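You operate a simulated robot arm through the tools that you are given. There is no shell and no other tool. Be economical: measure what you need, move in short steps, check, and stop when the job is done.

You run a simulated two-armed robot. Do the job below in one go: nothing can be reset, and whatever is moved stays where it is left.

## Task
Take the mark plate from the top of the green table and put it on the lower board of the plank shelf. Then press the scale button two times. Then take the square gauge from the left end of the dark table and leave it on the panel on the top of the door bench. Then push the cans door shut. Then put one of the peg boxes from the top of the door bench on top of the clean filter on the top of the door bench. Then put two of the short brushes from the top of the long bench on the shelf of the wax bench. Then fetch the printed block with the smallest size on its label from the top of the long bench and set it on the top of the glue bench. The order counts. Set down upright: mark plate.

It is judged by the outcome, as a careful person would: the job done as asked, and still so three seconds after it is handed in. It fails if anything else is knocked over, pushed out of place, dropped, spilled or broken.

## Robot
Two 7-joint arms with fingered hands on one trunk, on a base that drives. Base frame: it is fixed to the floor where the robot stands at the start and does not move with it; the origin is under the middle of the robot, x ahead of it, y to its left, z up; the surface under the hand at the start is at about z = 80. Units: cm, degrees, N and s.
The left shoulder is at the start at [7, 13.2, 109.2], the right one opposite. With the tool pointing down near the work surface each hand reaches from about 36 to 64 cm from the robot's upright axis, wherever it stands, measured 20 degrees to its own side. Places, roughly: cans door [630, -130, 30]; clean filter (6x6x15 cm) [260, -400, 100]; lower board of the plank shelf [-210, -10, 120]; mark plate [50, 0, 75]; panel [275, -400, 100]; peg box [300, -375, 100]; printed block [300, 650, 75]; scale button [120, 20, 90]; shelf of the wax bench [650, 610, 20]; short brush (8x4x7 cm) [280, 610, 80]; square gauge [425, -100, 75]; top of the glue bench [500, 830, 90]. Payload 2.3 kg a hand.
The TCP of each hand is the grasp point between the finger pads, 2.5 cm short of the fingertips. In the tool frame z runs along the fingers and y along their closing line. The gripper opens to 8.8 cm. The gripper's body begins 2.9 cm behind the TCP. The gripper is a hand of 3 fingers: y runs from the thumb to the fingers, the wrist lies at [-1.3, -9.7, -16.2] in the tool frame, and closing takes about 1.5 s.
Orientation is that of the tool frame in the base frame, as a unit quaternion [w, x, y, z]. With the fingers straight down and the wrist toward the robot, the tool's x, y and z point along [0, 1, 0], [1, 0, 0] and [0, 0, -1] of the base frame.

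## Interface
- The arms move only by the tool arm_command. It takes "left_motion", "right_motion" or both (then of equal length, played together; a hand with none holds still); each is one flat list of numbers, 7 for each row, row after row: the gripper command, from -1 (shut) to 1 (fully open), values between in proportion, then the shift along the tool's x, y, z in units of 40 mm (1.0 is 40 mm), then the turn, a rotation vector about the tool's x, y, z in units of 6 degrees (1.0 is 6 degrees). In form: [fingers, tx, ty, tz, wx, wy, wz, fingers, tx, ty, tz, wx, wy, wz, ...]. A call has 1 to 20 rows; each row shifts and turns the commanded pose from where the row before left it, along the tool's axes as they then stand. A call with a number of a shift or a turn outside -1 to 1 is refused whole. A row lasts 0.2 s, in which the tool goes at most 5 cm and 8.6 degrees; a call with a longer step from one row to the next is refused whole, and so is a gripper value outside its range. Where a pose cannot be reached the arm comes as near as it can. A force on the tool above 40 N (or 10 N above the force at the start of the call, whichever is more), or a blocked arm, ends the call early, and 0.2 s more pass. Each finger travels about 10.8 cm/s and halts on what it meets, pressing with about 26 N; the grip force reading is that of the motor and also rises with nothing between the fingers. The clock runs only during rows and for 0.2 s after the last one: add rows that do not move to give the fingers time. The reply holds the time, the measured pose of the TCP, the force on the tool along the base axes, the opening and the grip force, in the units named above and with some noise, with the torque about the TCP (base axes, N m) and any sound that the robot's microphone picked up.
- Cameras (640 x 400 px; columns grow to the right, rows downward): "scene" is now at [12.6, -1.76, 139.13]; the picture's right is [-0.23, -0.97, -0.00], its down [-0.74, 0.17, -0.65] and it looks along [0.63, -0.15, -0.76] (base axes); focal length 261 px, centre (320, 200). "left" rides on the left gripper at [-5.8, -8.5, -9.9] in its tool frame; the picture's right is [-0.67, -0.35, 0.66], its down [0.69, -0.63, 0.37] and it looks along [0.29, 0.69, 0.66] (tool axes); focal length 261 px, centre (320, 200). "right" rides on the right gripper at [5.8, -8.5, -9.9] in its tool frame; the picture's right is [-0.67, 0.35, -0.66], its down [-0.68, -0.63, 0.37] and it looks along [-0.29, 0.69, 0.66] (tool axes); focal length 261 px, centre (320, 200). There is no depth. A picture from a camera that has moved, and an enlarged one, comes with that camera's place and axes in the base frame and with its lens.
- snapshot(camera): a new picture of that camera. The clock stands still meanwhile.
- slide_trunk(by): slides the trunk up (or, below 0, down) by that many cm; the arms and the scene camera ride with it, the base frame stays. It gives what a move gives, with no picture.
- roll_base(legs): drives the robot by 1 to 6 legs, each [ahead, left, turn to the left] in cm, cm and degrees, along the robot's own axes; the way and the turn of a leg run together, so that a leg with both is an arc; at most 150 cm and 180 degrees a leg. The arms and the cameras ride along, it lands a little off, and it stops where it bumps. It gives what a move gives.
- hand_shape(shape, hand): the hand has 3 fingers and takes this shape, open, in about a second: jaw (thumb against the fingers, like two jaws); tri (thumb and two fingers); tip (a fingertip pinch); poke (one finger out to press); point (the index stretched); flat (the hand flat); cup (the hand cupped); fist (a fist). The gripper value then closes the fingers along that shape, each until it touches; the sizes above hold for jaw. It gives what a move gives, with no picture.
- aim_head(pan, tilt): turns the head with the scene camera to pan (to the left, within 86 degrees either way) and tilt (down, from -29 to 69), counted from straight ahead of the robot. It gives what a move gives.
- zoom(camera, box): a new picture of the part [left, top, right, bottom] of that camera's present view, enlarged. The clock stands still meanwhile.
- finish_job(): hands the job in; it is judged then, once.

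Work in short steps. Places have to be worked out from the pictures, the camera data and where the tool is seen: move nearer, look again, correct. Check each grasp and each placing, and mend what went wrong. You have 207 turns and 202 pictures in all, those below and enlarged ones among them. Open the grippers and draw the arms clear of the work before you hand the job in, unless the task says otherwise.

The tools are called as name(argument=value, ...) on one line, values as JSON. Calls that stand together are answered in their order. arm_command: Moves the arms, as the interface text tells. Its arguments: {"type":"object","properties":{"left_motion":{"type":"array"},"right_motion":{"type":"array"}},"required":[]} The other tools are called the same way: slide_trunk (by) slides the trunk up or down; hand_shape (shape, hand) gives the hand a shape; roll_base (legs) drives the base; aim_head (pan, tilt) turns the head that bears the scene camera; snapshot (camera) takes a picture; zoom (camera, box) takes an enlarged picture of a part of a camera's view; finish_job () hands the job in.

At the start:

```text
clock: 0.0
left_tcp_pos: [39.91, 7.15, 114.19]
left_orientation: [0.001, 0.707, 0.707, 0.001]
left_ft_force: [-0.2, 0.0, 0.1]
left_torque: [-0.03, -0.01, -0.01]
left_width: 8.77
left_grip_force: 0.1
left_shape: jaw
right_tcp_pos: [36.5, -26.96, 107.27]
right_orientation: [0.001, 0.706, 0.708, 0.0]
right_ft_force: [-0.3, -0.3, -0.3]
right_torque: [-0.02, 0.0, 0.01]
right_width: 8.76
right_grip_force: 0.1
right_shape: jaw
trunk travel left (down, up): [-65.0, 19.0]
robot x, y, heading: [0.14, -0.08, 0.1]
head pan, tilt: [-13.1, 49.8]
```

scene: 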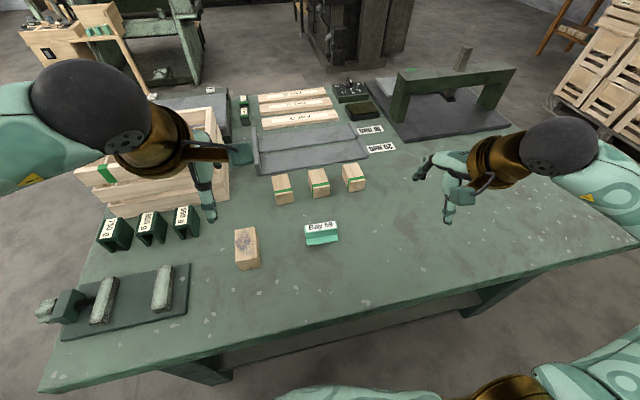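
right: 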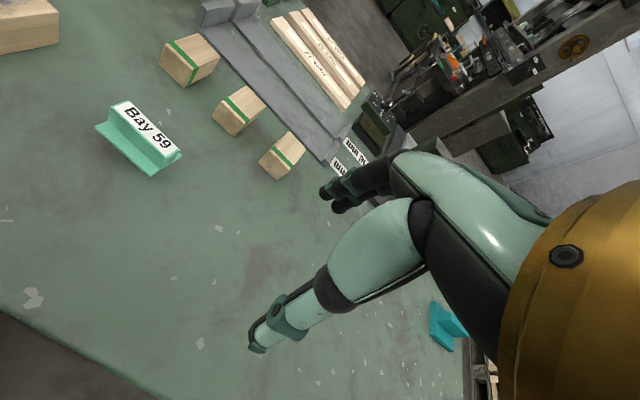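
left: 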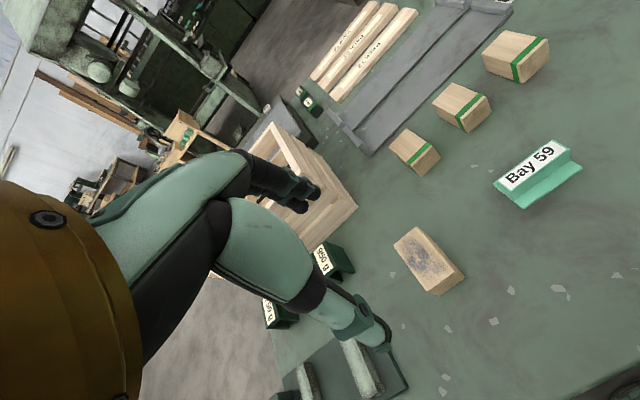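

I'll look closely at the mark plate ("Bay 59" sign) to measure its position and shape.

zoom(camera="scene", box=[220, 160, 420, 285])

zoom(camera="left", box=[440, 100, 640, 225])

zoom(camera="right", box=[60, 70, 260, 195])

```text
3.20 times, centred on (320, 222) of scene
camera zoom: at [12.6, -1.76, 139.13], right [-0.23, -0.97, 0.0], down [-0.74, 0.17, -0.65], along [0.63, -0.15, -0.76], focal length 834 px, centre (320, 128)
```

zoom: 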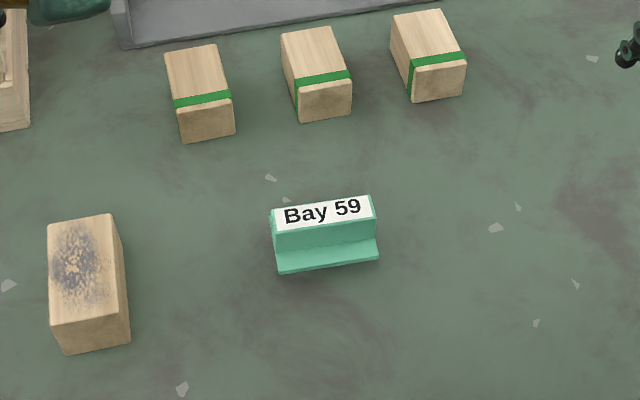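

```text
3.20 times, centred on (540, 162) of left
camera zoom: at [31.28, 1.2, 124.09], right [-0.35, -0.67, -0.66], down [-0.63, 0.69, -0.37], along [0.69, 0.29, -0.66], focal length 834 px, centre (-384, 320)
```

zoom: 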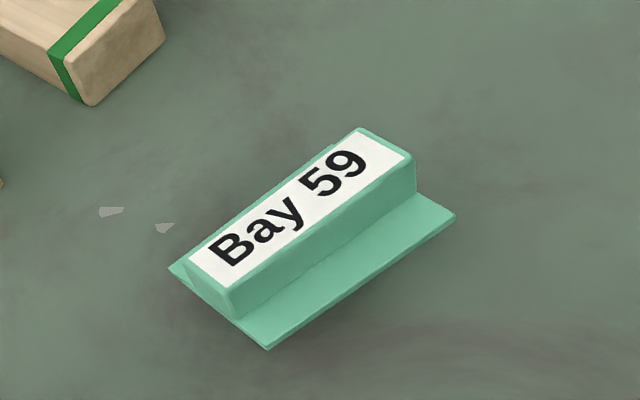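

```text
3.20 times, centred on (160, 132) of right
camera zoom: at [27.97, -21.25, 117.12], right [0.35, -0.67, 0.66], down [-0.63, -0.69, -0.37], along [0.69, -0.28, -0.66], focal length 834 px, centre (832, 416)
```

zoom: 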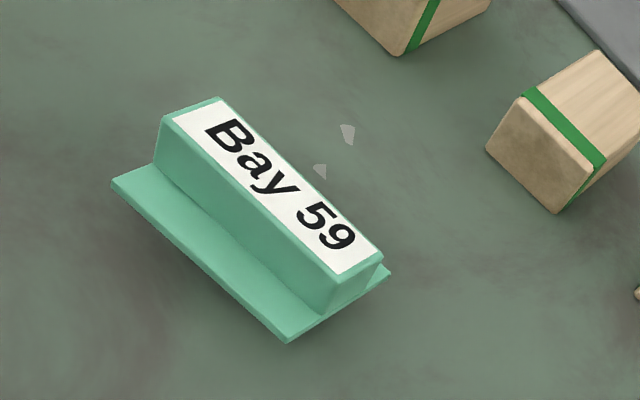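

Triangulating gives the label top near (47.8, -10.3, 85.5), long side along y. I move the right hand above it at a safe height and look again.

arm_command(right_motion=[1, 0.69, 0.47, 0.5, 0, 0, 0, 1, 0.69, 0.47, 0.5, 0, 0, 0, 1, 0.69, 0.47, 0.5, 0, 0, 0, 1, 0.69, 0.47, 0.5, 0, 0, 0, 1, 0.69, 0.47, 0.5, 0, 0, 0, 1, 0.69, 0.47, 0.5, 0, 0, 0, 1, 0, 0, 0, 0, 0, 0])

snapshot(camera="right")

zoom(camera="scene", box=[220, 130, 420, 255])

zoom(camera="left", box=[440, 100, 640, 225])

```text
clock: 1.6
left_tcp_pos: [39.84, 7.07, 114.04]
left_orientation: [0.001, 0.707, 0.707, 0.001]
left_ft_force: [-0.5, 0.5, 0.6]
left_torque: [-0.01, -0.01, 0.02]
left_width: 8.73
left_grip_force: 0.0
left_shape: jaw
right_tcp_pos: [47.62, -10.43, 95.39]
right_orientation: [0.0, 0.706, 0.708, 0.0]
right_ft_force: [0.4, -0.2, -0.3]
right_torque: [0.02, 0.0, 0.01]
right_width: 8.75
right_grip_force: 0.0
right_shape: jaw
trunk travel left (down, up): [-65.0, 19.0]
robot x, y, heading: [-0.22, 0.35, -0.2]
head pan, tilt: [-13.1, 49.8]
```

```text
195 pictures are left
camera right: at [39.14, -4.83, 105.22], right [0.35, -0.67, 0.65], down [-0.63, -0.69, -0.37], along [0.69, -0.28, -0.66], focal length 261 px, centre (320, 200)
```

right: 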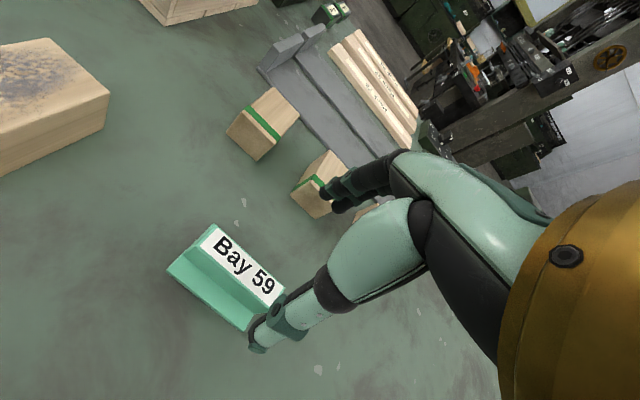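

```text
3.20 times, centred on (320, 192) of scene
camera zoom: at [12.55, -1.8, 139.13], right [-0.23, -0.97, 0.0], down [-0.74, 0.17, -0.65], along [0.63, -0.15, -0.76], focal length 834 px, centre (320, 224)
```

zoom: 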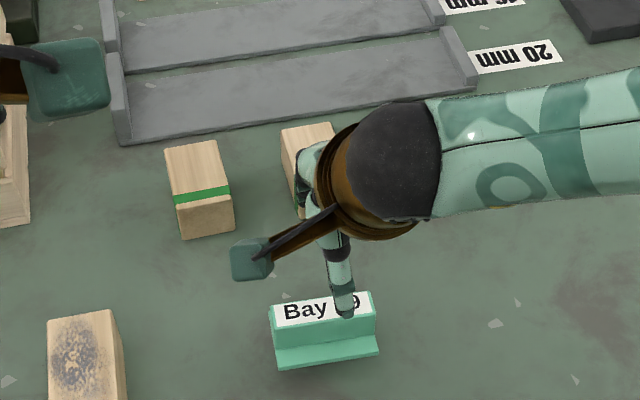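

```text
3.20 times, centred on (540, 162) of left
camera zoom: at [31.24, 1.16, 124.11], right [-0.35, -0.67, -0.66], down [-0.63, 0.69, -0.37], along [0.7, 0.29, -0.66], focal length 834 px, centre (-384, 320)
```

zoom: 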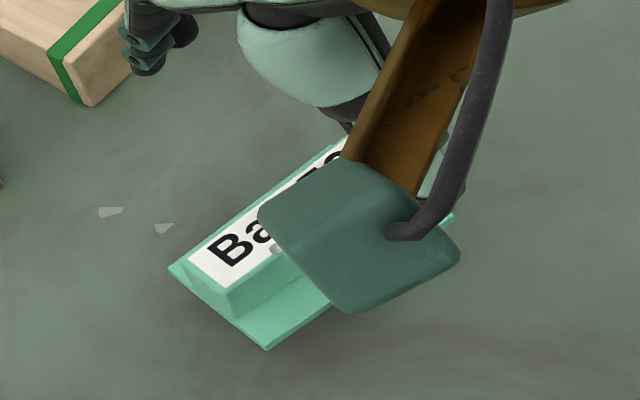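

The plate's top centre refines to (48.0, -10.1, 85.6), so I descend to z≈84.9 straddling the upright block and close.

arm_command(right_motion=[1, 0.1, 0.1, 0.65, 0, 0, 0, 1, 0, 0, 0.65, 0, 0, 0, 1, 0, 0, 0.65, 0, 0, 0, 1, 0, 0, 0.65, 0, 0, 0, 1, 0, 0, 0, 0, 0, 0, -1, 0, 0, 0, 0, 0, 0, -1, 0, 0, 0, 0, 0, 0, -1, 0, 0, 0, 0, 0, 0, -1, 0, 0, 0, 0, 0, 0, -1, 0, 0, 0, 0, 0, 0, -1, 0, 0, 0, 0, 0, 0, -1, 0, 0, 0, 0, 0, 0])

snapshot(camera="right")

snapshot(camera="left")

```text
clock: 4.2
left_tcp_pos: [39.56, 7.2, 114.25]
left_orientation: [0.002, 0.707, 0.707, 0.001]
left_ft_force: [0.4, 0.5, -0.1]
left_torque: [0.01, 0.01, 0.0]
left_width: 8.79
left_grip_force: 0.0
left_shape: jaw
right_tcp_pos: [47.9, -10.0, 85.13]
right_orientation: [0.002, 0.706, 0.708, 0.002]
right_ft_force: [8.3, -1.2, 25.4]
right_torque: [-0.01, -0.55, -0.13]
right_width: 3.91
right_grip_force: 26.2
right_shape: jaw
trunk travel left (down, up): [-65.0, 19.0]
robot x, y, heading: [0.03, -0.05, 0.1]
head pan, tilt: [-13.1, 49.8]
```

```text
192 pictures are left
camera right: at [39.31, -4.29, 94.98], right [0.35, -0.67, 0.66], down [-0.63, -0.69, -0.37], along [0.7, -0.29, -0.66], focal length 261 px, centre (320, 200)
```

right: 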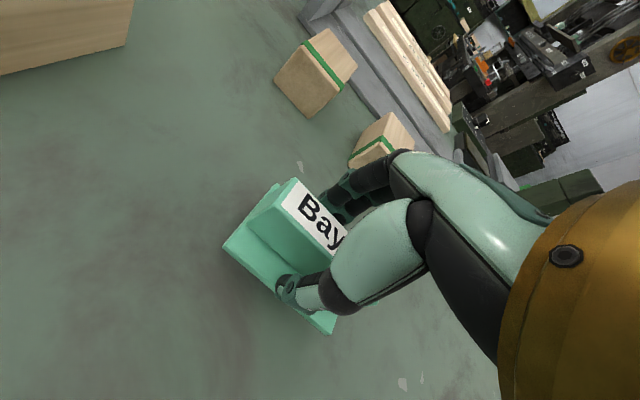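

```text
191 pictures are left
camera left: at [30.95, 1.32, 124.2], right [-0.35, -0.67, -0.66], down [-0.63, 0.68, -0.37], along [0.7, 0.28, -0.66], focal length 261 px, centre (320, 200)
```

left: 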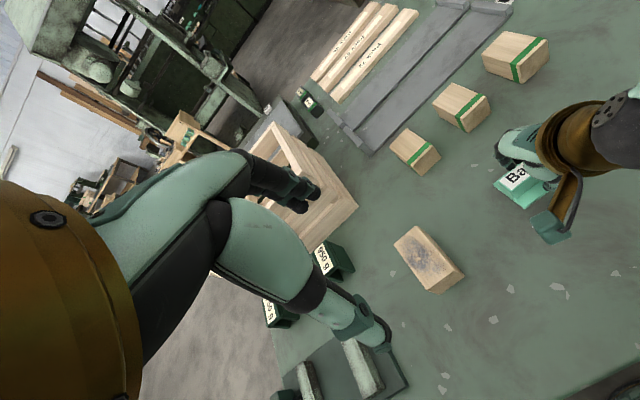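

Gripped at 3.9 cm with the tips pressing on the flange. I lift 10 cm slowly and check the grip.

arm_command(right_motion=[-1, 0, 0, -0.2, 0, 0, 0, -1, 0, 0, -0.4, 0, 0, 0, -1, 0, 0, -0.6, 0, 0, 0, -1, 0, 0, -0.6, 0, 0, 0, -1, 0, 0, -0.7, 0, 0, 0, -1, 0, 0, 0, 0, 0, 0])

snapshot(camera="right")

zoom(camera="left", box=[440, 60, 640, 185])

```text
clock: 5.6
left_tcp_pos: [39.91, 7.07, 114.13]
left_orientation: [0.0, 0.708, 0.707, 0.0]
left_ft_force: [-0.3, -0.4, -0.3]
left_torque: [0.01, -0.01, -0.01]
left_width: 8.77
left_grip_force: 0.1
left_shape: jaw
right_tcp_pos: [48.28, -9.79, 94.79]
right_orientation: [0.0, 0.706, 0.708, -0.001]
right_ft_force: [-0.6, -0.8, -3.7]
right_torque: [0.01, -0.02, 0.01]
right_width: 3.69
right_grip_force: 25.8
right_shape: jaw
trunk travel left (down, up): [-65.0, 19.0]
robot x, y, heading: [-0.11, 0.05, 0.1]
head pan, tilt: [-13.1, 49.8]
```

```text
190 pictures are left
camera right: at [39.71, -4.17, 104.76], right [0.35, -0.67, 0.65], down [-0.63, -0.69, -0.37], along [0.69, -0.28, -0.66], focal length 261 px, centre (320, 200)
```

right: 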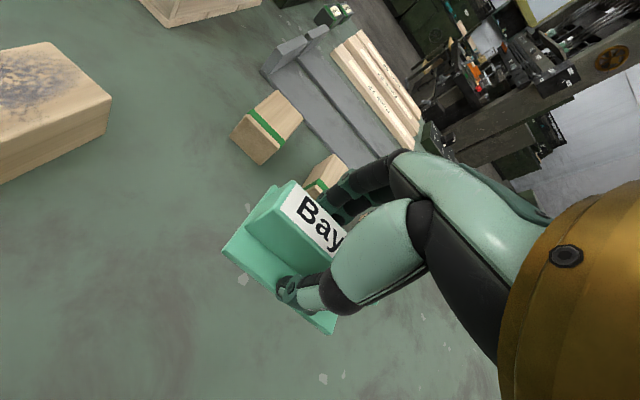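

```text
3.20 times, centred on (540, 122) of left
camera zoom: at [31.39, 1.2, 124.06], right [-0.35, -0.67, -0.66], down [-0.63, 0.69, -0.37], along [0.69, 0.29, -0.66], focal length 834 px, centre (-384, 448)
```

zoom: 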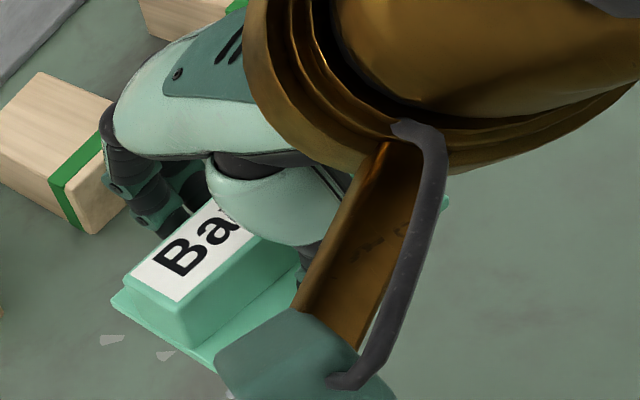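

The plate is held firmly. I back away from the table and turn left 90° to look toward the plank shelf.

roll_base(legs=[[-60, 0, 0], [0, 0, 90]])

aim_head(pan=75, tilt=10)

snapshot(camera="scene")

aim_head(pan=10, tilt=15)

snapshot(camera="scene")

```text
clock: 12.8
left_tcp_pos: [-67.29, 40.09, 114.1]
left_orientation: [-0.001, -0.002, 1.0, 0.0]
left_ft_force: [0.3, 0.2, 0.1]
left_torque: [0.01, 0.01, -0.02]
left_width: 8.78
left_grip_force: 0.1
left_shape: jaw
right_tcp_pos: [-50.4, 48.47, 94.77]
right_orientation: [0.0, -0.004, 1.0, 0.0]
right_ft_force: [0.1, 0.7, -2.8]
right_torque: [-0.02, 0.01, 0.01]
right_width: 3.71
right_grip_force: 26.1
right_shape: jaw
trunk travel left (down, up): [-65.0, 19.0]
robot x, y, heading: [-59.91, 0.49, 90.0]
head pan, tilt: [-13.1, 49.8]
```

```text
clock: 14.5
left_tcp_pos: [-67.26, 40.2, 114.04]
left_orientation: [0.0, -0.002, 1.0, 0.0]
left_ft_force: [0.0, 0.4, 0.4]
left_torque: [0.01, 0.01, 0.02]
left_width: 8.75
left_grip_force: 0.0
left_shape: jaw
right_tcp_pos: [-50.22, 48.46, 94.77]
right_orientation: [0.0, -0.004, 1.0, -0.002]
right_ft_force: [-0.1, -0.1, -2.7]
right_torque: [-0.04, 0.02, -0.01]
right_width: 3.7
right_grip_force: 25.7
right_shape: jaw
trunk travel left (down, up): [-65.0, 19.0]
robot x, y, heading: [-59.68, -0.03, 90.2]
head pan, tilt: [75.0, 10.0]
```

```text
188 pictures are left
camera scene: at [-68.87, 7.74, 145.28], right [0.25, 0.97, 0.0], down [0.17, -0.05, -0.98], along [-0.95, 0.25, -0.17], focal length 261 px, centre (320, 200)
```

scene: 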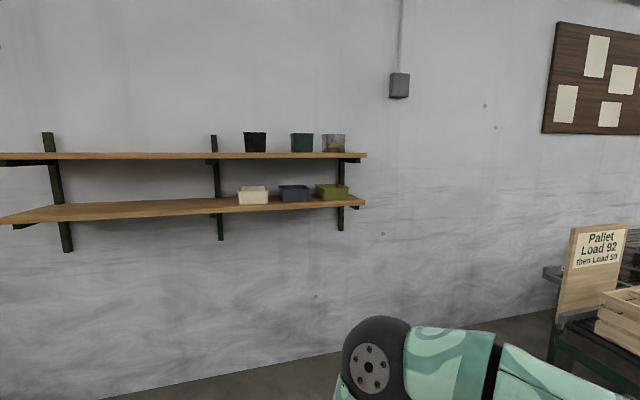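

```text
clock: 15.8
left_tcp_pos: [-67.21, 40.15, 114.09]
left_orientation: [0.0, -0.002, 1.0, 0.001]
left_ft_force: [-0.3, -0.6, -0.2]
left_torque: [0.02, -0.03, -0.02]
left_width: 8.74
left_grip_force: 0.1
left_shape: jaw
right_tcp_pos: [-50.39, 48.48, 94.79]
right_orientation: [0.0, -0.003, 1.0, -0.001]
right_ft_force: [1.1, -0.1, -2.8]
right_torque: [0.01, -0.01, 0.02]
right_width: 3.71
right_grip_force: 26.2
right_shape: jaw
trunk travel left (down, up): [-65.0, 19.0]
robot x, y, heading: [-59.8, 0.13, 90.1]
head pan, tilt: [10.0, 15.0]
```

```text
187 pictures are left
camera scene: at [-61.56, 14.56, 144.46], right [0.98, 0.18, 0.0], down [0.05, -0.26, -0.97], along [-0.17, 0.95, -0.26], focal length 261 px, centre (320, 200)
```

scene: 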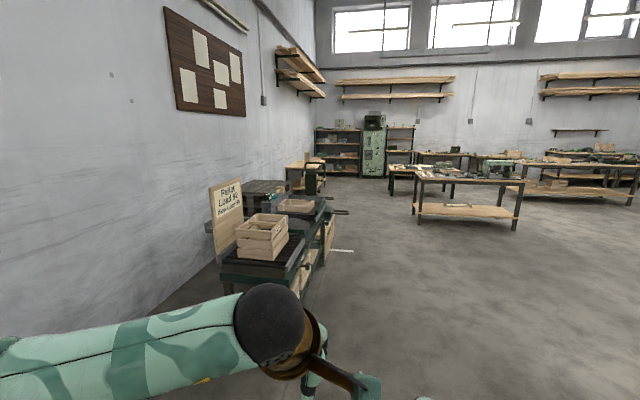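

The plank shelf on the wall has its lower board free around y≈-10…10. I raise the trunk, lift the right hand, tuck the left hand aside, then turn to face the shelf and drive nearer.

slide_trunk(by=18)

arm_command(left_motion=[1, 0.8, -0.7, 0, 0, 0, 0, 1, 0.8, -0.7, 0, 0, 0, 0, 1, 0.8, -0.7, 0, 0, 0, 0, 1, 0.8, -0.7, 0, 0, 0, 0, 1, 0.8, -0.7, 0, 0, 0, 0, 1, 0.8, -0.4, 0, 0, 0, 0, 1, 0, 0, 0, 0, 0, 0], right_motion=[-1, 0, 0, -0.8, 0, 0, 0, -1, 0, 0, -0.8, 0, 0, 0, -1, 0, 0, -0.8, 0, 0, 0, -1, 0, 0, -0.8, 0, 0, 0, -1, 0, 0, -0.8, 0, 0, 0, -1, 0, 0, 0, 0, 0, 0, -1, 0, 0, 0, 0, 0, 0])

roll_base(legs=[[0, 0, 90], [65, 0, 0]])

aim_head(pan=0, tilt=30)

snapshot(camera="scene")

snapshot(camera="right")

```text
clock: 17.8
left_tcp_pos: [-67.24, 40.07, 132.16]
left_orientation: [-0.001, -0.003, 1.0, 0.0]
left_ft_force: [0.9, -0.6, 0.0]
left_torque: [-0.02, -0.04, -0.03]
left_width: 8.78
left_grip_force: 0.1
left_shape: jaw
right_tcp_pos: [-50.3, 48.59, 112.83]
right_orientation: [-0.001, -0.003, 1.0, -0.001]
right_ft_force: [-0.3, -0.5, -3.1]
right_torque: [-0.01, 0.0, -0.01]
right_width: 3.7
right_grip_force: 25.9
right_shape: jaw
trunk travel left (down, up): [-83.0, 1.0]
robot x, y, heading: [-60.05, 0.38, 90.3]
head pan, tilt: [10.0, 15.0]
```

```text
clock: 19.4
left_tcp_pos: [-86.31, 24.51, 132.27]
left_orientation: [0.001, -0.003, 1.0, 0.0]
left_ft_force: [0.7, -0.3, -0.2]
left_torque: [-0.01, 0.01, -0.04]
left_width: 8.78
left_grip_force: 0.0
left_shape: jaw
right_tcp_pos: [-50.39, 48.47, 128.82]
right_orientation: [0.0, -0.004, 1.0, -0.001]
right_ft_force: [-0.5, -0.2, -3.4]
right_torque: [0.02, 0.01, -0.03]
right_width: 3.68
right_grip_force: 26.4
right_shape: jaw
trunk travel left (down, up): [-83.0, 1.0]
robot x, y, heading: [-59.86, 0.19, 90.3]
head pan, tilt: [10.0, 15.0]
```

```text
clock: 26.9
left_tcp_pos: [-148.57, -26.25, 132.32]
left_orientation: [0.0, 0.708, -0.706, 0.0]
left_ft_force: [0.2, 0.2, -0.1]
left_torque: [0.01, 0.02, 0.01]
left_width: 8.78
left_grip_force: 0.1
left_shape: jaw
right_tcp_pos: [-172.49, 9.72, 128.86]
right_orientation: [0.0, 0.708, -0.706, -0.001]
right_ft_force: [0.0, 0.9, -3.0]
right_torque: [-0.02, 0.04, 0.0]
right_width: 3.67
right_grip_force: 26.0
right_shape: jaw
trunk travel left (down, up): [-83.0, 1.0]
robot x, y, heading: [-124.56, -0.18, -179.8]
head pan, tilt: [10.0, 15.0]
```

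```text
clock: 27.6
left_tcp_pos: [-148.82, -26.39, 132.28]
left_orientation: [0.0, 0.707, -0.707, 0.0]
left_ft_force: [0.7, 0.0, 0.6]
left_torque: [-0.01, 0.02, 0.01]
left_width: 8.76
left_grip_force: 0.0
left_shape: jaw
right_tcp_pos: [-172.73, 9.65, 128.77]
right_orientation: [-0.001, 0.708, -0.707, 0.001]
right_ft_force: [0.3, 0.0, -2.4]
right_torque: [-0.01, 0.04, 0.02]
right_width: 3.68
right_grip_force: 26.3
right_shape: jaw
trunk travel left (down, up): [-83.0, 1.0]
robot x, y, heading: [-124.36, -0.13, -180.0]
head pan, tilt: [0.0, 30.0]
```

```text
186 pictures are left
camera scene: at [-138.6, -0.02, 160.05], right [0.0, 1.0, 0.0], down [0.5, 0.0, -0.87], along [-0.87, 0.0, -0.5], focal length 261 px, centre (320, 200)
```

scene: 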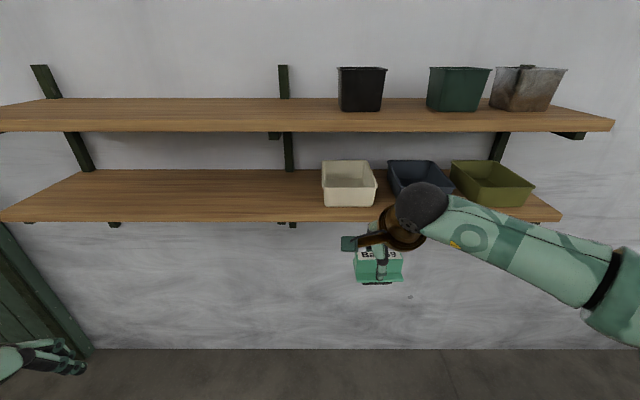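

```text
185 pictures are left
camera right: at [-164.21, 3.86, 138.75], right [-0.35, 0.67, 0.66], down [0.63, 0.69, -0.36], along [-0.69, 0.28, -0.66], focal length 261 px, centre (320, 200)
```

right: 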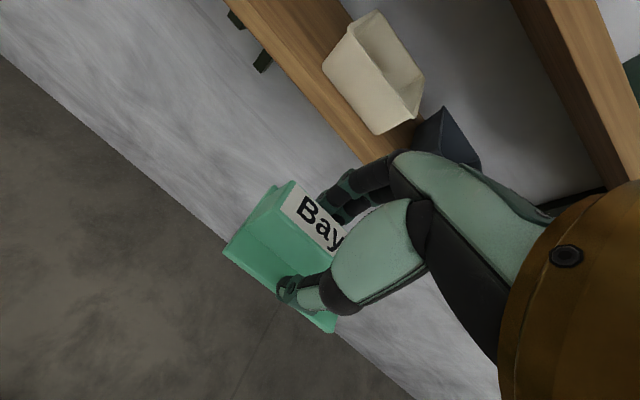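

The lower board's front edge is at about x=-203.5 with top near z=120; the free spot is left of the cream bin. I sidestep left 25 cm and go ahead 18 cm, then re-measure.

roll_base(legs=[[0, 25, 0], [18, 0, 0]])

snapshot(camera="scene")

snapshot(camera="right")

snapshot(camera="left")

```text
clock: 30.6
left_tcp_pos: [-166.11, -51.51, 132.24]
left_orientation: [-0.001, -0.707, 0.707, 0.001]
left_ft_force: [0.3, 0.0, -0.8]
left_torque: [0.0, 0.03, 0.0]
left_width: 8.8
left_grip_force: 0.1
left_shape: jaw
right_tcp_pos: [-190.09, -15.5, 128.88]
right_orientation: [0.0, 0.708, -0.706, 0.0]
right_ft_force: [0.3, 0.8, -2.3]
right_torque: [0.01, 0.03, -0.02]
right_width: 3.71
right_grip_force: 25.2
right_shape: jaw
trunk travel left (down, up): [-83.0, 1.0]
robot x, y, heading: [-142.28, -25.16, -179.7]
head pan, tilt: [0.0, 30.0]
```

```text
184 pictures are left
camera scene: at [-155.81, -25.22, 160.1], right [0.0, 1.0, 0.0], down [0.5, 0.0, -0.87], along [-0.87, 0.0, -0.5], focal length 261 px, centre (320, 200)
```

scene: 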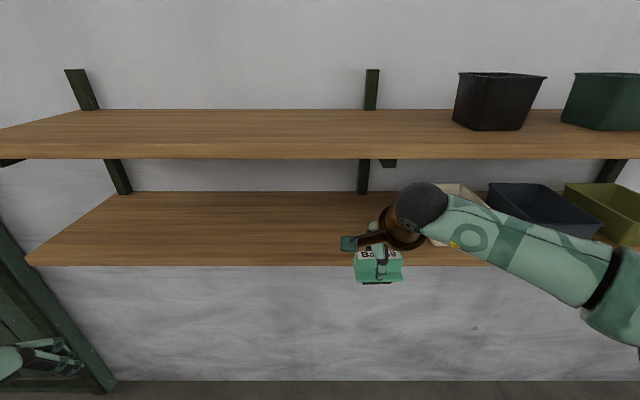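

```text
183 pictures are left
camera right: at [-181.5, -21.33, 138.91], right [-0.35, 0.67, 0.66], down [0.63, 0.69, -0.37], along [-0.7, 0.28, -0.66], focal length 261 px, centre (320, 200)
```

right: 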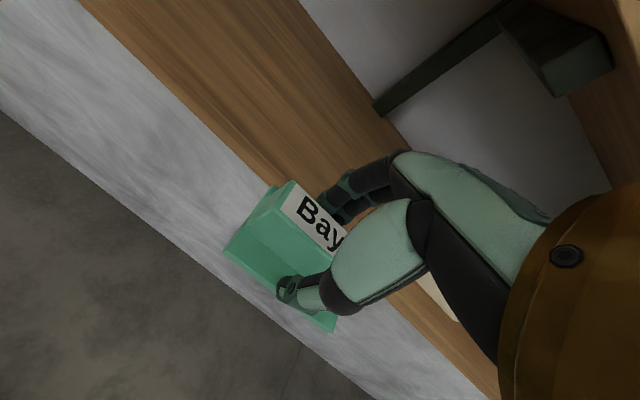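

```text
182 pictures are left
camera left: at [-157.69, -45.86, 142.25], right [0.35, 0.67, -0.66], down [0.63, -0.68, -0.37], along [-0.7, -0.29, -0.66], focal length 261 px, centre (320, 200)
```

left: 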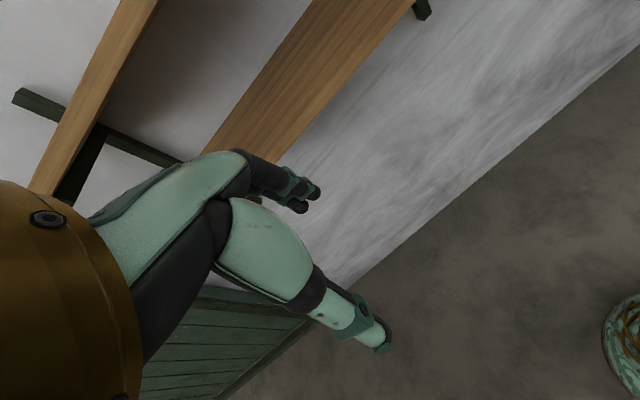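

I zoom on the shelf edges to get accurate rows for height.

zoom(camera="scene", box=[200, 90, 400, 215])

zoom(camera="scene", box=[240, 180, 440, 305])

zoom(camera="right", box=[60, 0, 380, 200])

```text
3.20 times, centred on (300, 152) of scene
camera zoom: at [-155.81, -25.22, 160.1], right [0.0, 1.0, 0.0], down [0.5, 0.0, -0.87], along [-0.87, 0.0, -0.5], focal length 834 px, centre (384, 352)
```

zoom: 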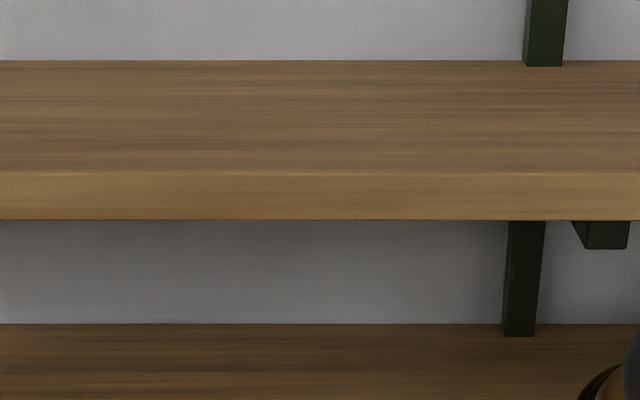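

```text
3.20 times, centred on (340, 242) of scene
camera zoom: at [-155.81, -25.22, 160.1], right [0.0, 1.0, 0.0], down [0.5, 0.0, -0.87], along [-0.87, 0.0, -0.5], focal length 834 px, centre (256, 64)
```

zoom: 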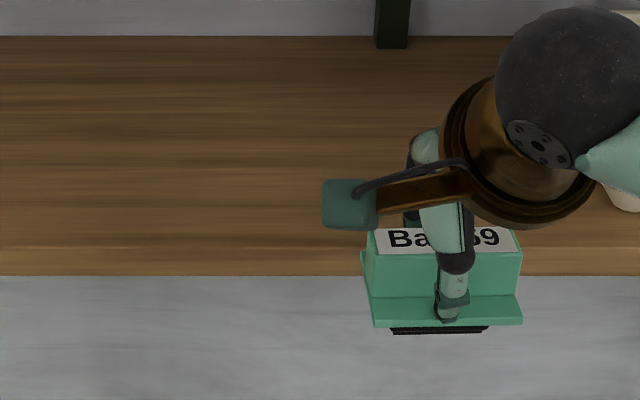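

```text
2.00 times, centred on (220, 100) of right
camera zoom: at [-181.5, -21.33, 138.91], right [-0.35, 0.67, 0.66], down [0.63, 0.69, -0.37], along [-0.7, 0.28, -0.66], focal length 521 px, centre (520, 400)
```

zoom: 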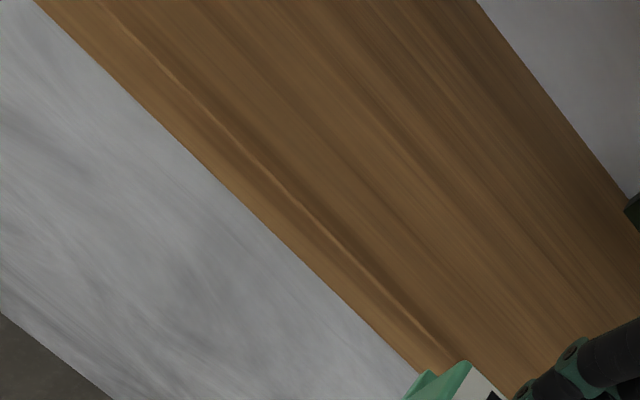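

Board edge estimate: x≈-200, top z≈120, upper board underside ≈143. I drive in 13 cm at current height and look again before lowering.

roll_base(legs=[[13, 0, 0]])

snapshot(camera="right")

zoom(camera="scene", box=[240, 180, 440, 305])

zoom(camera="scene", box=[220, 90, 540, 290])

```text
clock: 31.8
left_tcp_pos: [-178.92, -51.6, 132.37]
left_orientation: [0.002, 0.707, -0.707, -0.002]
left_ft_force: [0.3, -0.1, 0.4]
left_torque: [-0.02, 0.01, 0.0]
left_width: 8.76
left_grip_force: 0.1
left_shape: jaw
right_tcp_pos: [-202.76, -15.49, 129.05]
right_orientation: [0.001, 0.708, -0.707, -0.001]
right_ft_force: [0.4, -0.1, -3.7]
right_torque: [-0.01, 0.05, 0.0]
right_width: 3.68
right_grip_force: 26.0
right_shape: jaw
trunk travel left (down, up): [-83.0, 1.0]
robot x, y, heading: [-154.63, -25.14, -179.9]
head pan, tilt: [0.0, 30.0]
```

```text
178 pictures are left
camera right: at [-194.25, -21.35, 138.94], right [-0.35, 0.67, 0.66], down [0.63, 0.69, -0.37], along [-0.7, 0.28, -0.66], focal length 261 px, centre (320, 200)
```

right: 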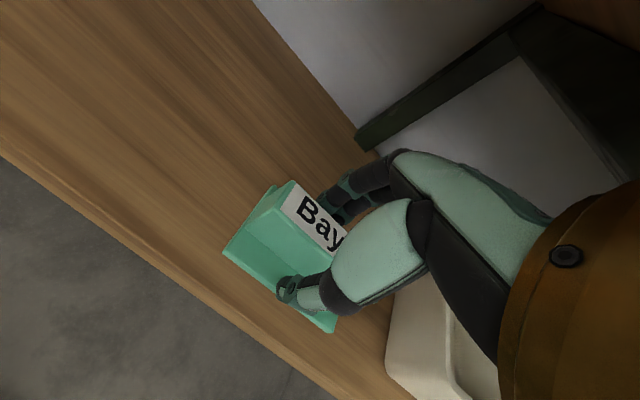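

```text
3.20 times, centred on (340, 242) of scene
camera zoom: at [-168.55, -25.22, 160.11], right [0.0, 1.0, 0.0], down [0.5, 0.0, -0.87], along [-0.87, 0.0, -0.5], focal length 834 px, centre (256, 64)
```

zoom: 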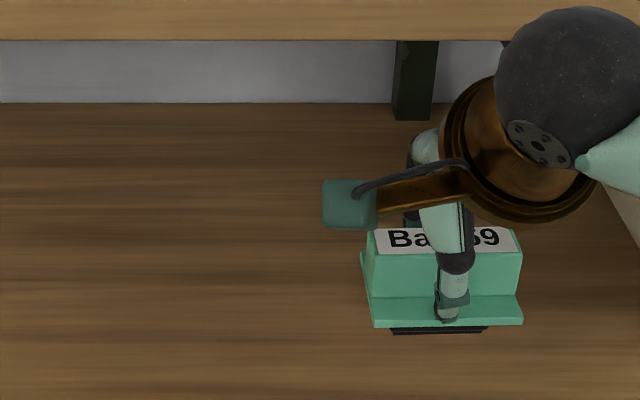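

```text
2.00 times, centred on (380, 190) of scene
camera zoom: at [-168.55, -25.22, 160.11], right [0.0, 1.0, 0.0], down [0.5, 0.0, -0.87], along [-0.87, 0.0, -0.5], focal length 521 px, centre (200, 220)
```

zoom: 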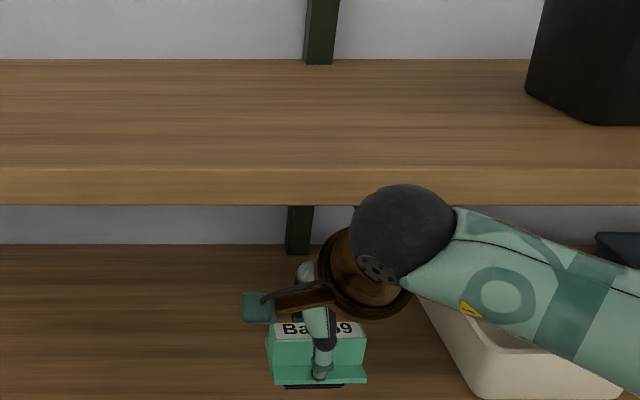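

Now edge x=-200.2, board top z≈119.6, upper underside 143.3. I move in 3 cm more with the arm, lower slowly to contact (expected TCP z≈124.7).

arm_command(right_motion=[-1, 0, 0.25, 0.25, 0, 0, 0, -1, 0, 0.25, 0.25, 0, 0, 0, -1, 0, 0.2, 0.25, 0, 0, 0, -1, 0, 0, 0.1, 0, 0, 0, -1, 0, 0, 0, 0, 0, 0])

zoom(camera="scene", box=[240, 180, 440, 305])

```text
clock: 33.0
left_tcp_pos: [-179.36, -51.54, 132.24]
left_orientation: [0.001, 0.708, -0.706, -0.001]
left_ft_force: [0.5, 0.5, 0.3]
left_torque: [0.01, -0.03, 0.0]
left_width: 8.78
left_grip_force: 0.0
left_shape: jaw
right_tcp_pos: [-205.81, -15.45, 125.42]
right_orientation: [0.0, 0.708, -0.707, 0.0]
right_ft_force: [0.4, 0.1, -2.7]
right_torque: [0.0, -0.01, -0.01]
right_width: 3.66
right_grip_force: 25.8
right_shape: jaw
trunk travel left (down, up): [-83.0, 1.0]
robot x, y, heading: [-154.65, -25.29, -179.8]
head pan, tilt: [0.0, 30.0]
```

```text
3.20 times, centred on (340, 242) of scene
camera zoom: at [-169.13, -25.21, 160.05], right [0.0, 1.0, 0.0], down [0.5, 0.0, -0.87], along [-0.87, 0.0, -0.5], focal length 834 px, centre (256, 64)
```

zoom: 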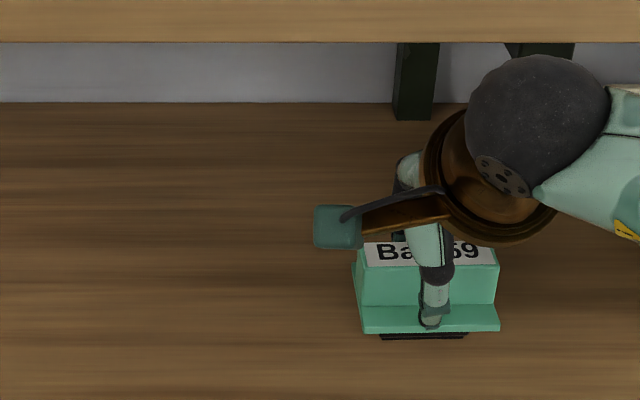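

Still clear of the board. I lower in 2 mm steps until the force rises.

arm_command(right_motion=[-1, 0, 0, 0.05, 0, 0, 0, -1, 0, 0, 0.05, 0, 0, 0, -1, 0, 0, 0.05, 0, 0, 0, -1, 0, 0, 0.05, 0, 0, 0, -1, 0, 0, 0.0, 0, 0, 0])

```text
clock: 34.2
left_tcp_pos: [-178.81, -51.75, 132.36]
left_orientation: [0.001, 0.708, -0.706, -0.002]
left_ft_force: [0.2, -0.5, 0.2]
left_torque: [-0.01, 0.02, -0.02]
left_width: 8.76
left_grip_force: 0.0
left_shape: jaw
right_tcp_pos: [-205.58, -15.55, 125.11]
right_orientation: [0.004, 0.708, -0.706, -0.003]
right_ft_force: [-9.2, 2.7, 37.2]
right_torque: [0.24, 0.68, -0.08]
right_width: 3.89
right_grip_force: 26.3
right_shape: jaw
trunk travel left (down, up): [-83.0, 1.0]
robot x, y, heading: [-155.18, -25.3, -180.0]
head pan, tilt: [0.0, 30.0]
```

Contact at TCP z=125.1 (plate bottom at z≈120). I ease off, open, draw back 1.8 cm within the finger clearance, then rise 4 cm.

arm_command(right_motion=[-1, 0, 0, -0.04, 0, 0, 0, -0.5, 0, 0, 0, 0, 0, 0, 0, 0, 0, 0, 0, 0, 0, 0.5, 0, 0, 0, 0, 0, 0, 1, 0, 0, 0, 0, 0, 0, 1, 0, 0, 0, 0, 0, 0, 1, 0, 0, 0, 0, 0, 0, 1, 0, 0, 0, 0, 0, 0, 1, 0, 0, 0, 0, 0, 0])

zoom(camera="scene", box=[240, 180, 440, 305])

snapshot(camera="right")

```text
clock: 36.2
left_tcp_pos: [-179.32, -51.49, 132.23]
left_orientation: [0.0, 0.708, -0.706, -0.001]
left_ft_force: [-0.1, 0.4, 0.1]
left_torque: [-0.03, -0.02, 0.0]
left_width: 8.76
left_grip_force: 0.0
left_shape: jaw
right_tcp_pos: [-205.9, -15.55, 124.76]
right_orientation: [0.001, 0.707, -0.707, 0.0]
right_ft_force: [-0.5, 0.3, 0.3]
right_torque: [0.0, 0.02, 0.01]
right_width: 8.75
right_grip_force: 0.1
right_shape: jaw
trunk travel left (down, up): [-83.0, 1.0]
robot x, y, heading: [-155.04, -25.28, -179.9]
head pan, tilt: [0.0, 30.0]
```

```text
3.20 times, centred on (340, 242) of scene
camera zoom: at [-169.05, -25.23, 160.06], right [0.0, 1.0, 0.0], down [0.5, 0.0, -0.87], along [-0.87, 0.0, -0.5], focal length 834 px, centre (256, 64)
```

zoom: 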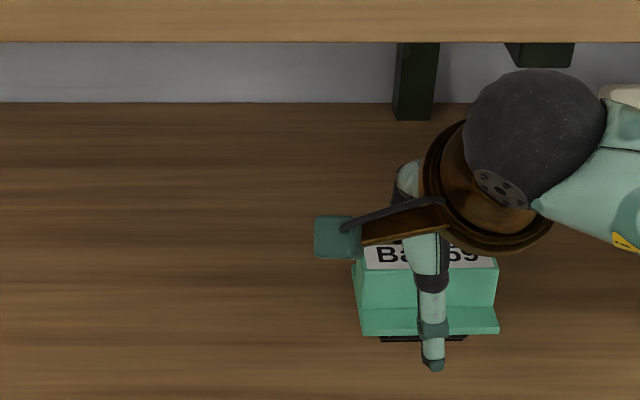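

```text
173 pictures are left
camera right: at [-197.49, -21.35, 134.71], right [-0.35, 0.67, 0.66], down [0.63, 0.69, -0.37], along [-0.69, 0.28, -0.66], focal length 261 px, centre (320, 200)
```

right: 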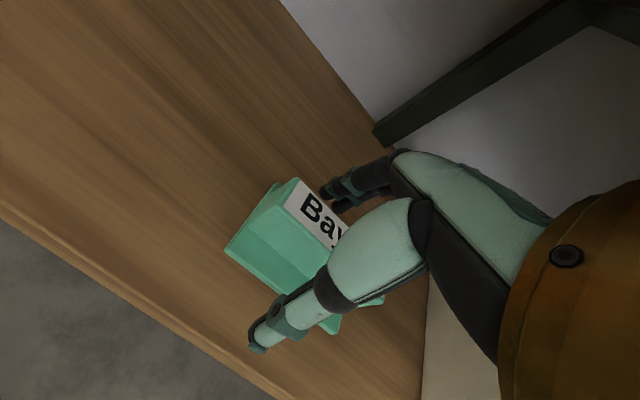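

The plate stands free and upright. I draw back 1.5 cm, rise 3.6 cm, then back away with the base.

arm_command(right_motion=[1, 0, -0.2, 0, 0, 0, 0, 1, 0, -0.17, 0, 0, 0, 0, 1, 0, 0, -0.3, 0, 0, 0, 1, 0, 0, -0.3, 0, 0, 0, 1, 0, 0, -0.35, 0, 0, 0, 1, 0, 0, 0, 0, 0, 0])

zoom(camera="scene", box=[240, 180, 440, 305])

```text
clock: 37.6
left_tcp_pos: [-179.23, -51.64, 132.35]
left_orientation: [0.001, 0.708, -0.706, -0.001]
left_ft_force: [0.3, 0.0, -1.0]
left_torque: [0.0, -0.02, -0.02]
left_width: 8.76
left_grip_force: 0.1
left_shape: jaw
right_tcp_pos: [-204.43, -15.4, 128.57]
right_orientation: [0.0, 0.708, -0.707, -0.001]
right_ft_force: [-0.5, -0.2, 0.2]
right_torque: [-0.02, 0.0, 0.0]
right_width: 8.74
right_grip_force: 0.0
right_shape: jaw
trunk travel left (down, up): [-83.0, 1.0]
robot x, y, heading: [-154.86, -25.6, -180.1]
head pan, tilt: [0.0, 30.0]
```

```text
3.20 times, centred on (340, 242) of scene
camera zoom: at [-169.11, -25.24, 160.05], right [0.0, 1.0, 0.0], down [0.5, 0.0, -0.87], along [-0.87, 0.0, -0.5], focal length 834 px, centre (256, 64)
```

zoom: 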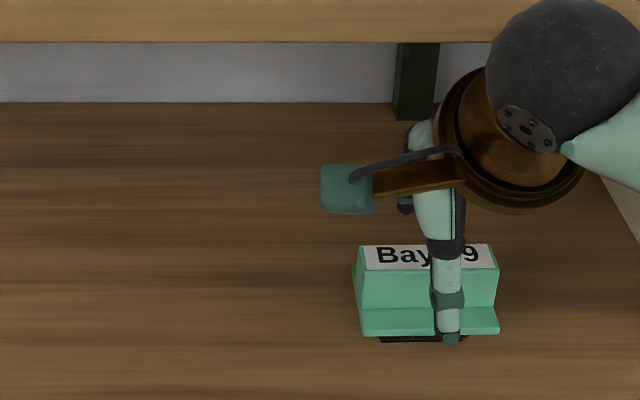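

I rise a bit more and back off with the base, then turn around to look at the scale on the green table's far side.

arm_command(right_motion=[1, 0, -0.05, -0.35, 0, 0, 0, 1, 0, 0, 0, 0, 0, 0])

roll_base(legs=[[-95, 0, 0], [0, 0, -150]])

slide_trunk(by=-10)

aim_head(pan=-30, tilt=15)

snapshot(camera="scene")

```text
clock: 38.1
left_tcp_pos: [-179.41, -51.36, 132.27]
left_orientation: [0.0, 0.708, -0.706, -0.001]
left_ft_force: [0.3, -0.5, 0.4]
left_torque: [-0.01, 0.02, 0.0]
left_width: 8.79
left_grip_force: 0.1
left_shape: jaw
right_tcp_pos: [-204.2, -15.32, 129.05]
right_orientation: [-0.009, 0.708, -0.706, 0.004]
right_ft_force: [3.7, 1.2, -12.2]
right_torque: [-0.24, 0.98, 0.02]
right_width: 8.76
right_grip_force: 0.0
right_shape: jaw
trunk travel left (down, up): [-83.0, 1.0]
robot x, y, heading: [-154.92, -25.07, -179.8]
head pan, tilt: [0.0, 30.0]
stopped in row 2 (right hand): the force on the tool passed its limit at 54 N (the readings are from after the stop); the commanded pose is now the measured one
```

```text
clock: 49.0
left_tcp_pos: [-55.91, 10.92, 132.2]
left_orientation: [0.0, 0.48, 0.877, 0.0]
left_ft_force: [0.0, 0.6, -0.5]
left_torque: [-0.03, -0.02, 0.0]
left_width: 8.75
left_grip_force: 0.0
left_shape: jaw
right_tcp_pos: [-15.55, -6.17, 129.33]
right_orientation: [-0.001, 0.477, 0.879, -0.008]
right_ft_force: [-0.5, -0.3, -0.4]
right_torque: [-0.01, -0.01, -0.01]
right_width: 8.76
right_grip_force: 0.0
right_shape: jaw
trunk travel left (down, up): [-83.0, 1.0]
robot x, y, heading: [-61.82, -24.71, 32.8]
head pan, tilt: [0.0, 30.0]
```

```text
clock: 50.4
left_tcp_pos: [-55.93, 10.92, 122.33]
left_orientation: [0.001, 0.479, 0.878, 0.0]
left_ft_force: [-0.8, 0.0, -1.2]
left_torque: [0.01, 0.0, -0.02]
left_width: 8.77
left_grip_force: 0.0
left_shape: jaw
right_tcp_pos: [-15.57, -6.14, 119.26]
right_orientation: [0.0, 0.478, 0.878, -0.009]
right_ft_force: [-0.2, -0.2, 0.3]
right_torque: [0.0, -0.03, 0.0]
right_width: 8.79
right_grip_force: 0.2
right_shape: jaw
trunk travel left (down, up): [-73.0, 11.0]
robot x, y, heading: [-62.11, -24.27, 32.7]
head pan, tilt: [0.0, 30.0]
```

```text
clock: 51.3
left_tcp_pos: [-55.88, 10.81, 122.27]
left_orientation: [0.0, 0.479, 0.878, 0.001]
left_ft_force: [-0.1, 0.4, 0.2]
left_torque: [-0.03, 0.0, 0.0]
left_width: 8.75
left_grip_force: 0.0
left_shape: jaw
right_tcp_pos: [-15.54, -6.16, 119.23]
right_orientation: [-0.001, 0.477, 0.879, -0.009]
right_ft_force: [-0.1, -0.1, -0.4]
right_torque: [0.0, -0.02, 0.0]
right_width: 8.77
right_grip_force: 0.1
right_shape: jaw
trunk travel left (down, up): [-73.0, 11.0]
robot x, y, heading: [-61.98, -24.55, 32.7]
head pan, tilt: [-30.0, 15.0]
```

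```text
171 pictures are left
camera scene: at [-48.52, -21.21, 152.47], right [0.05, -1.0, 0.0], down [-0.26, -0.01, -0.97], along [0.96, 0.05, -0.26], focal length 261 px, centre (320, 200)
```

scene: 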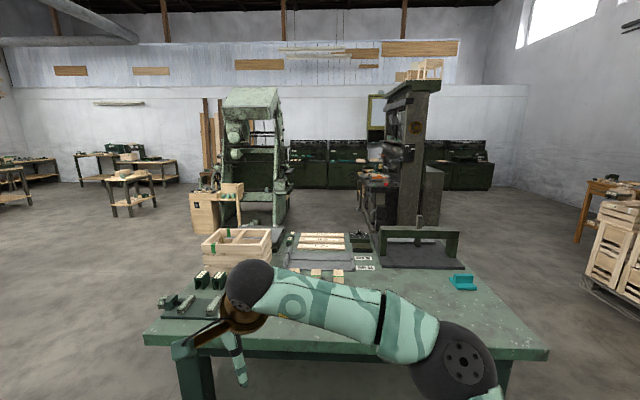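

The last upward step touched the upper board, so I must verify the plate is still standing. I turn back enough to see the shelf.

roll_base(legs=[[0, 0, 65]])

aim_head(pan=80, tilt=10)

zoom(camera="scene", box=[160, 100, 480, 300])

```text
clock: 54.5
left_tcp_pos: [-91.39, -3.63, 122.25]
left_orientation: [0.0, -0.066, 0.998, 0.001]
left_ft_force: [-0.6, -0.5, 0.6]
left_torque: [0.02, 0.02, 0.0]
left_width: 8.76
left_grip_force: 0.0
left_shape: jaw
right_tcp_pos: [-58.72, 25.45, 119.33]
right_orientation: [0.004, -0.066, 0.998, -0.008]
right_ft_force: [-0.9, -0.6, -0.1]
right_torque: [0.02, 0.0, 0.02]
right_width: 8.77
right_grip_force: 0.0
right_shape: jaw
trunk travel left (down, up): [-73.0, 11.0]
robot x, y, heading: [-62.03, -24.46, 97.1]
head pan, tilt: [-30.0, 15.0]
```

```text
clock: 56.4
left_tcp_pos: [-91.3, -3.63, 122.3]
left_orientation: [-0.001, -0.065, 0.998, 0.001]
left_ft_force: [0.4, -0.4, 0.5]
left_torque: [0.01, -0.03, 0.02]
left_width: 8.76
left_grip_force: 0.2
left_shape: jaw
right_tcp_pos: [-58.74, 25.52, 119.2]
right_orientation: [0.003, -0.066, 0.998, -0.008]
right_ft_force: [-0.5, 0.5, 0.5]
right_torque: [0.01, 0.01, -0.03]
right_width: 8.78
right_grip_force: 0.0
right_shape: jaw
trunk travel left (down, up): [-73.0, 11.0]
robot x, y, heading: [-62.08, -24.47, 97.5]
head pan, tilt: [80.0, 10.0]
```

```text
2.00 times, centred on (320, 200) of scene
camera zoom: at [-72.03, -18.98, 153.29], right [0.05, 1.0, 0.0], down [0.17, -0.01, -0.98], along [-0.98, 0.04, -0.17], focal length 521 px, centre (320, 200)
```

zoom: 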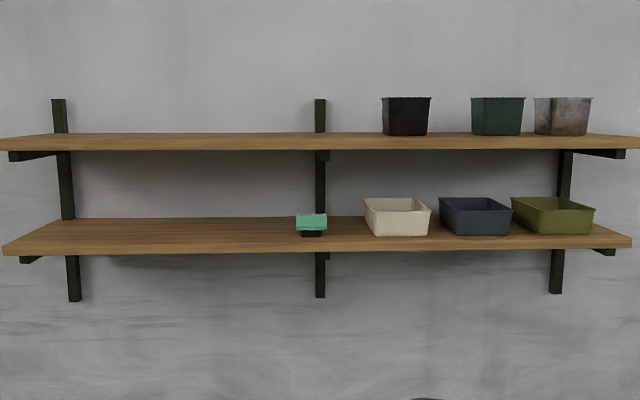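

zoom(camera="scene", box=[288, 190, 352, 230])

```text
10.00 times, centred on (320, 210) of scene
camera zoom: at [-72.03, -18.98, 153.29], right [0.05, 1.0, 0.0], down [0.17, -0.01, -0.98], along [-0.98, 0.04, -0.17], focal length 2607 px, centre (320, 100)
```

zoom: 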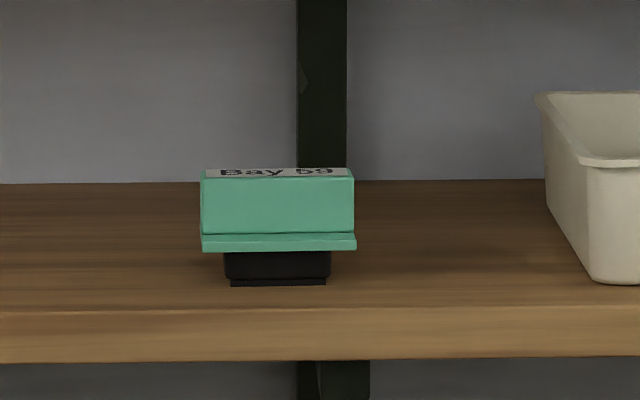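

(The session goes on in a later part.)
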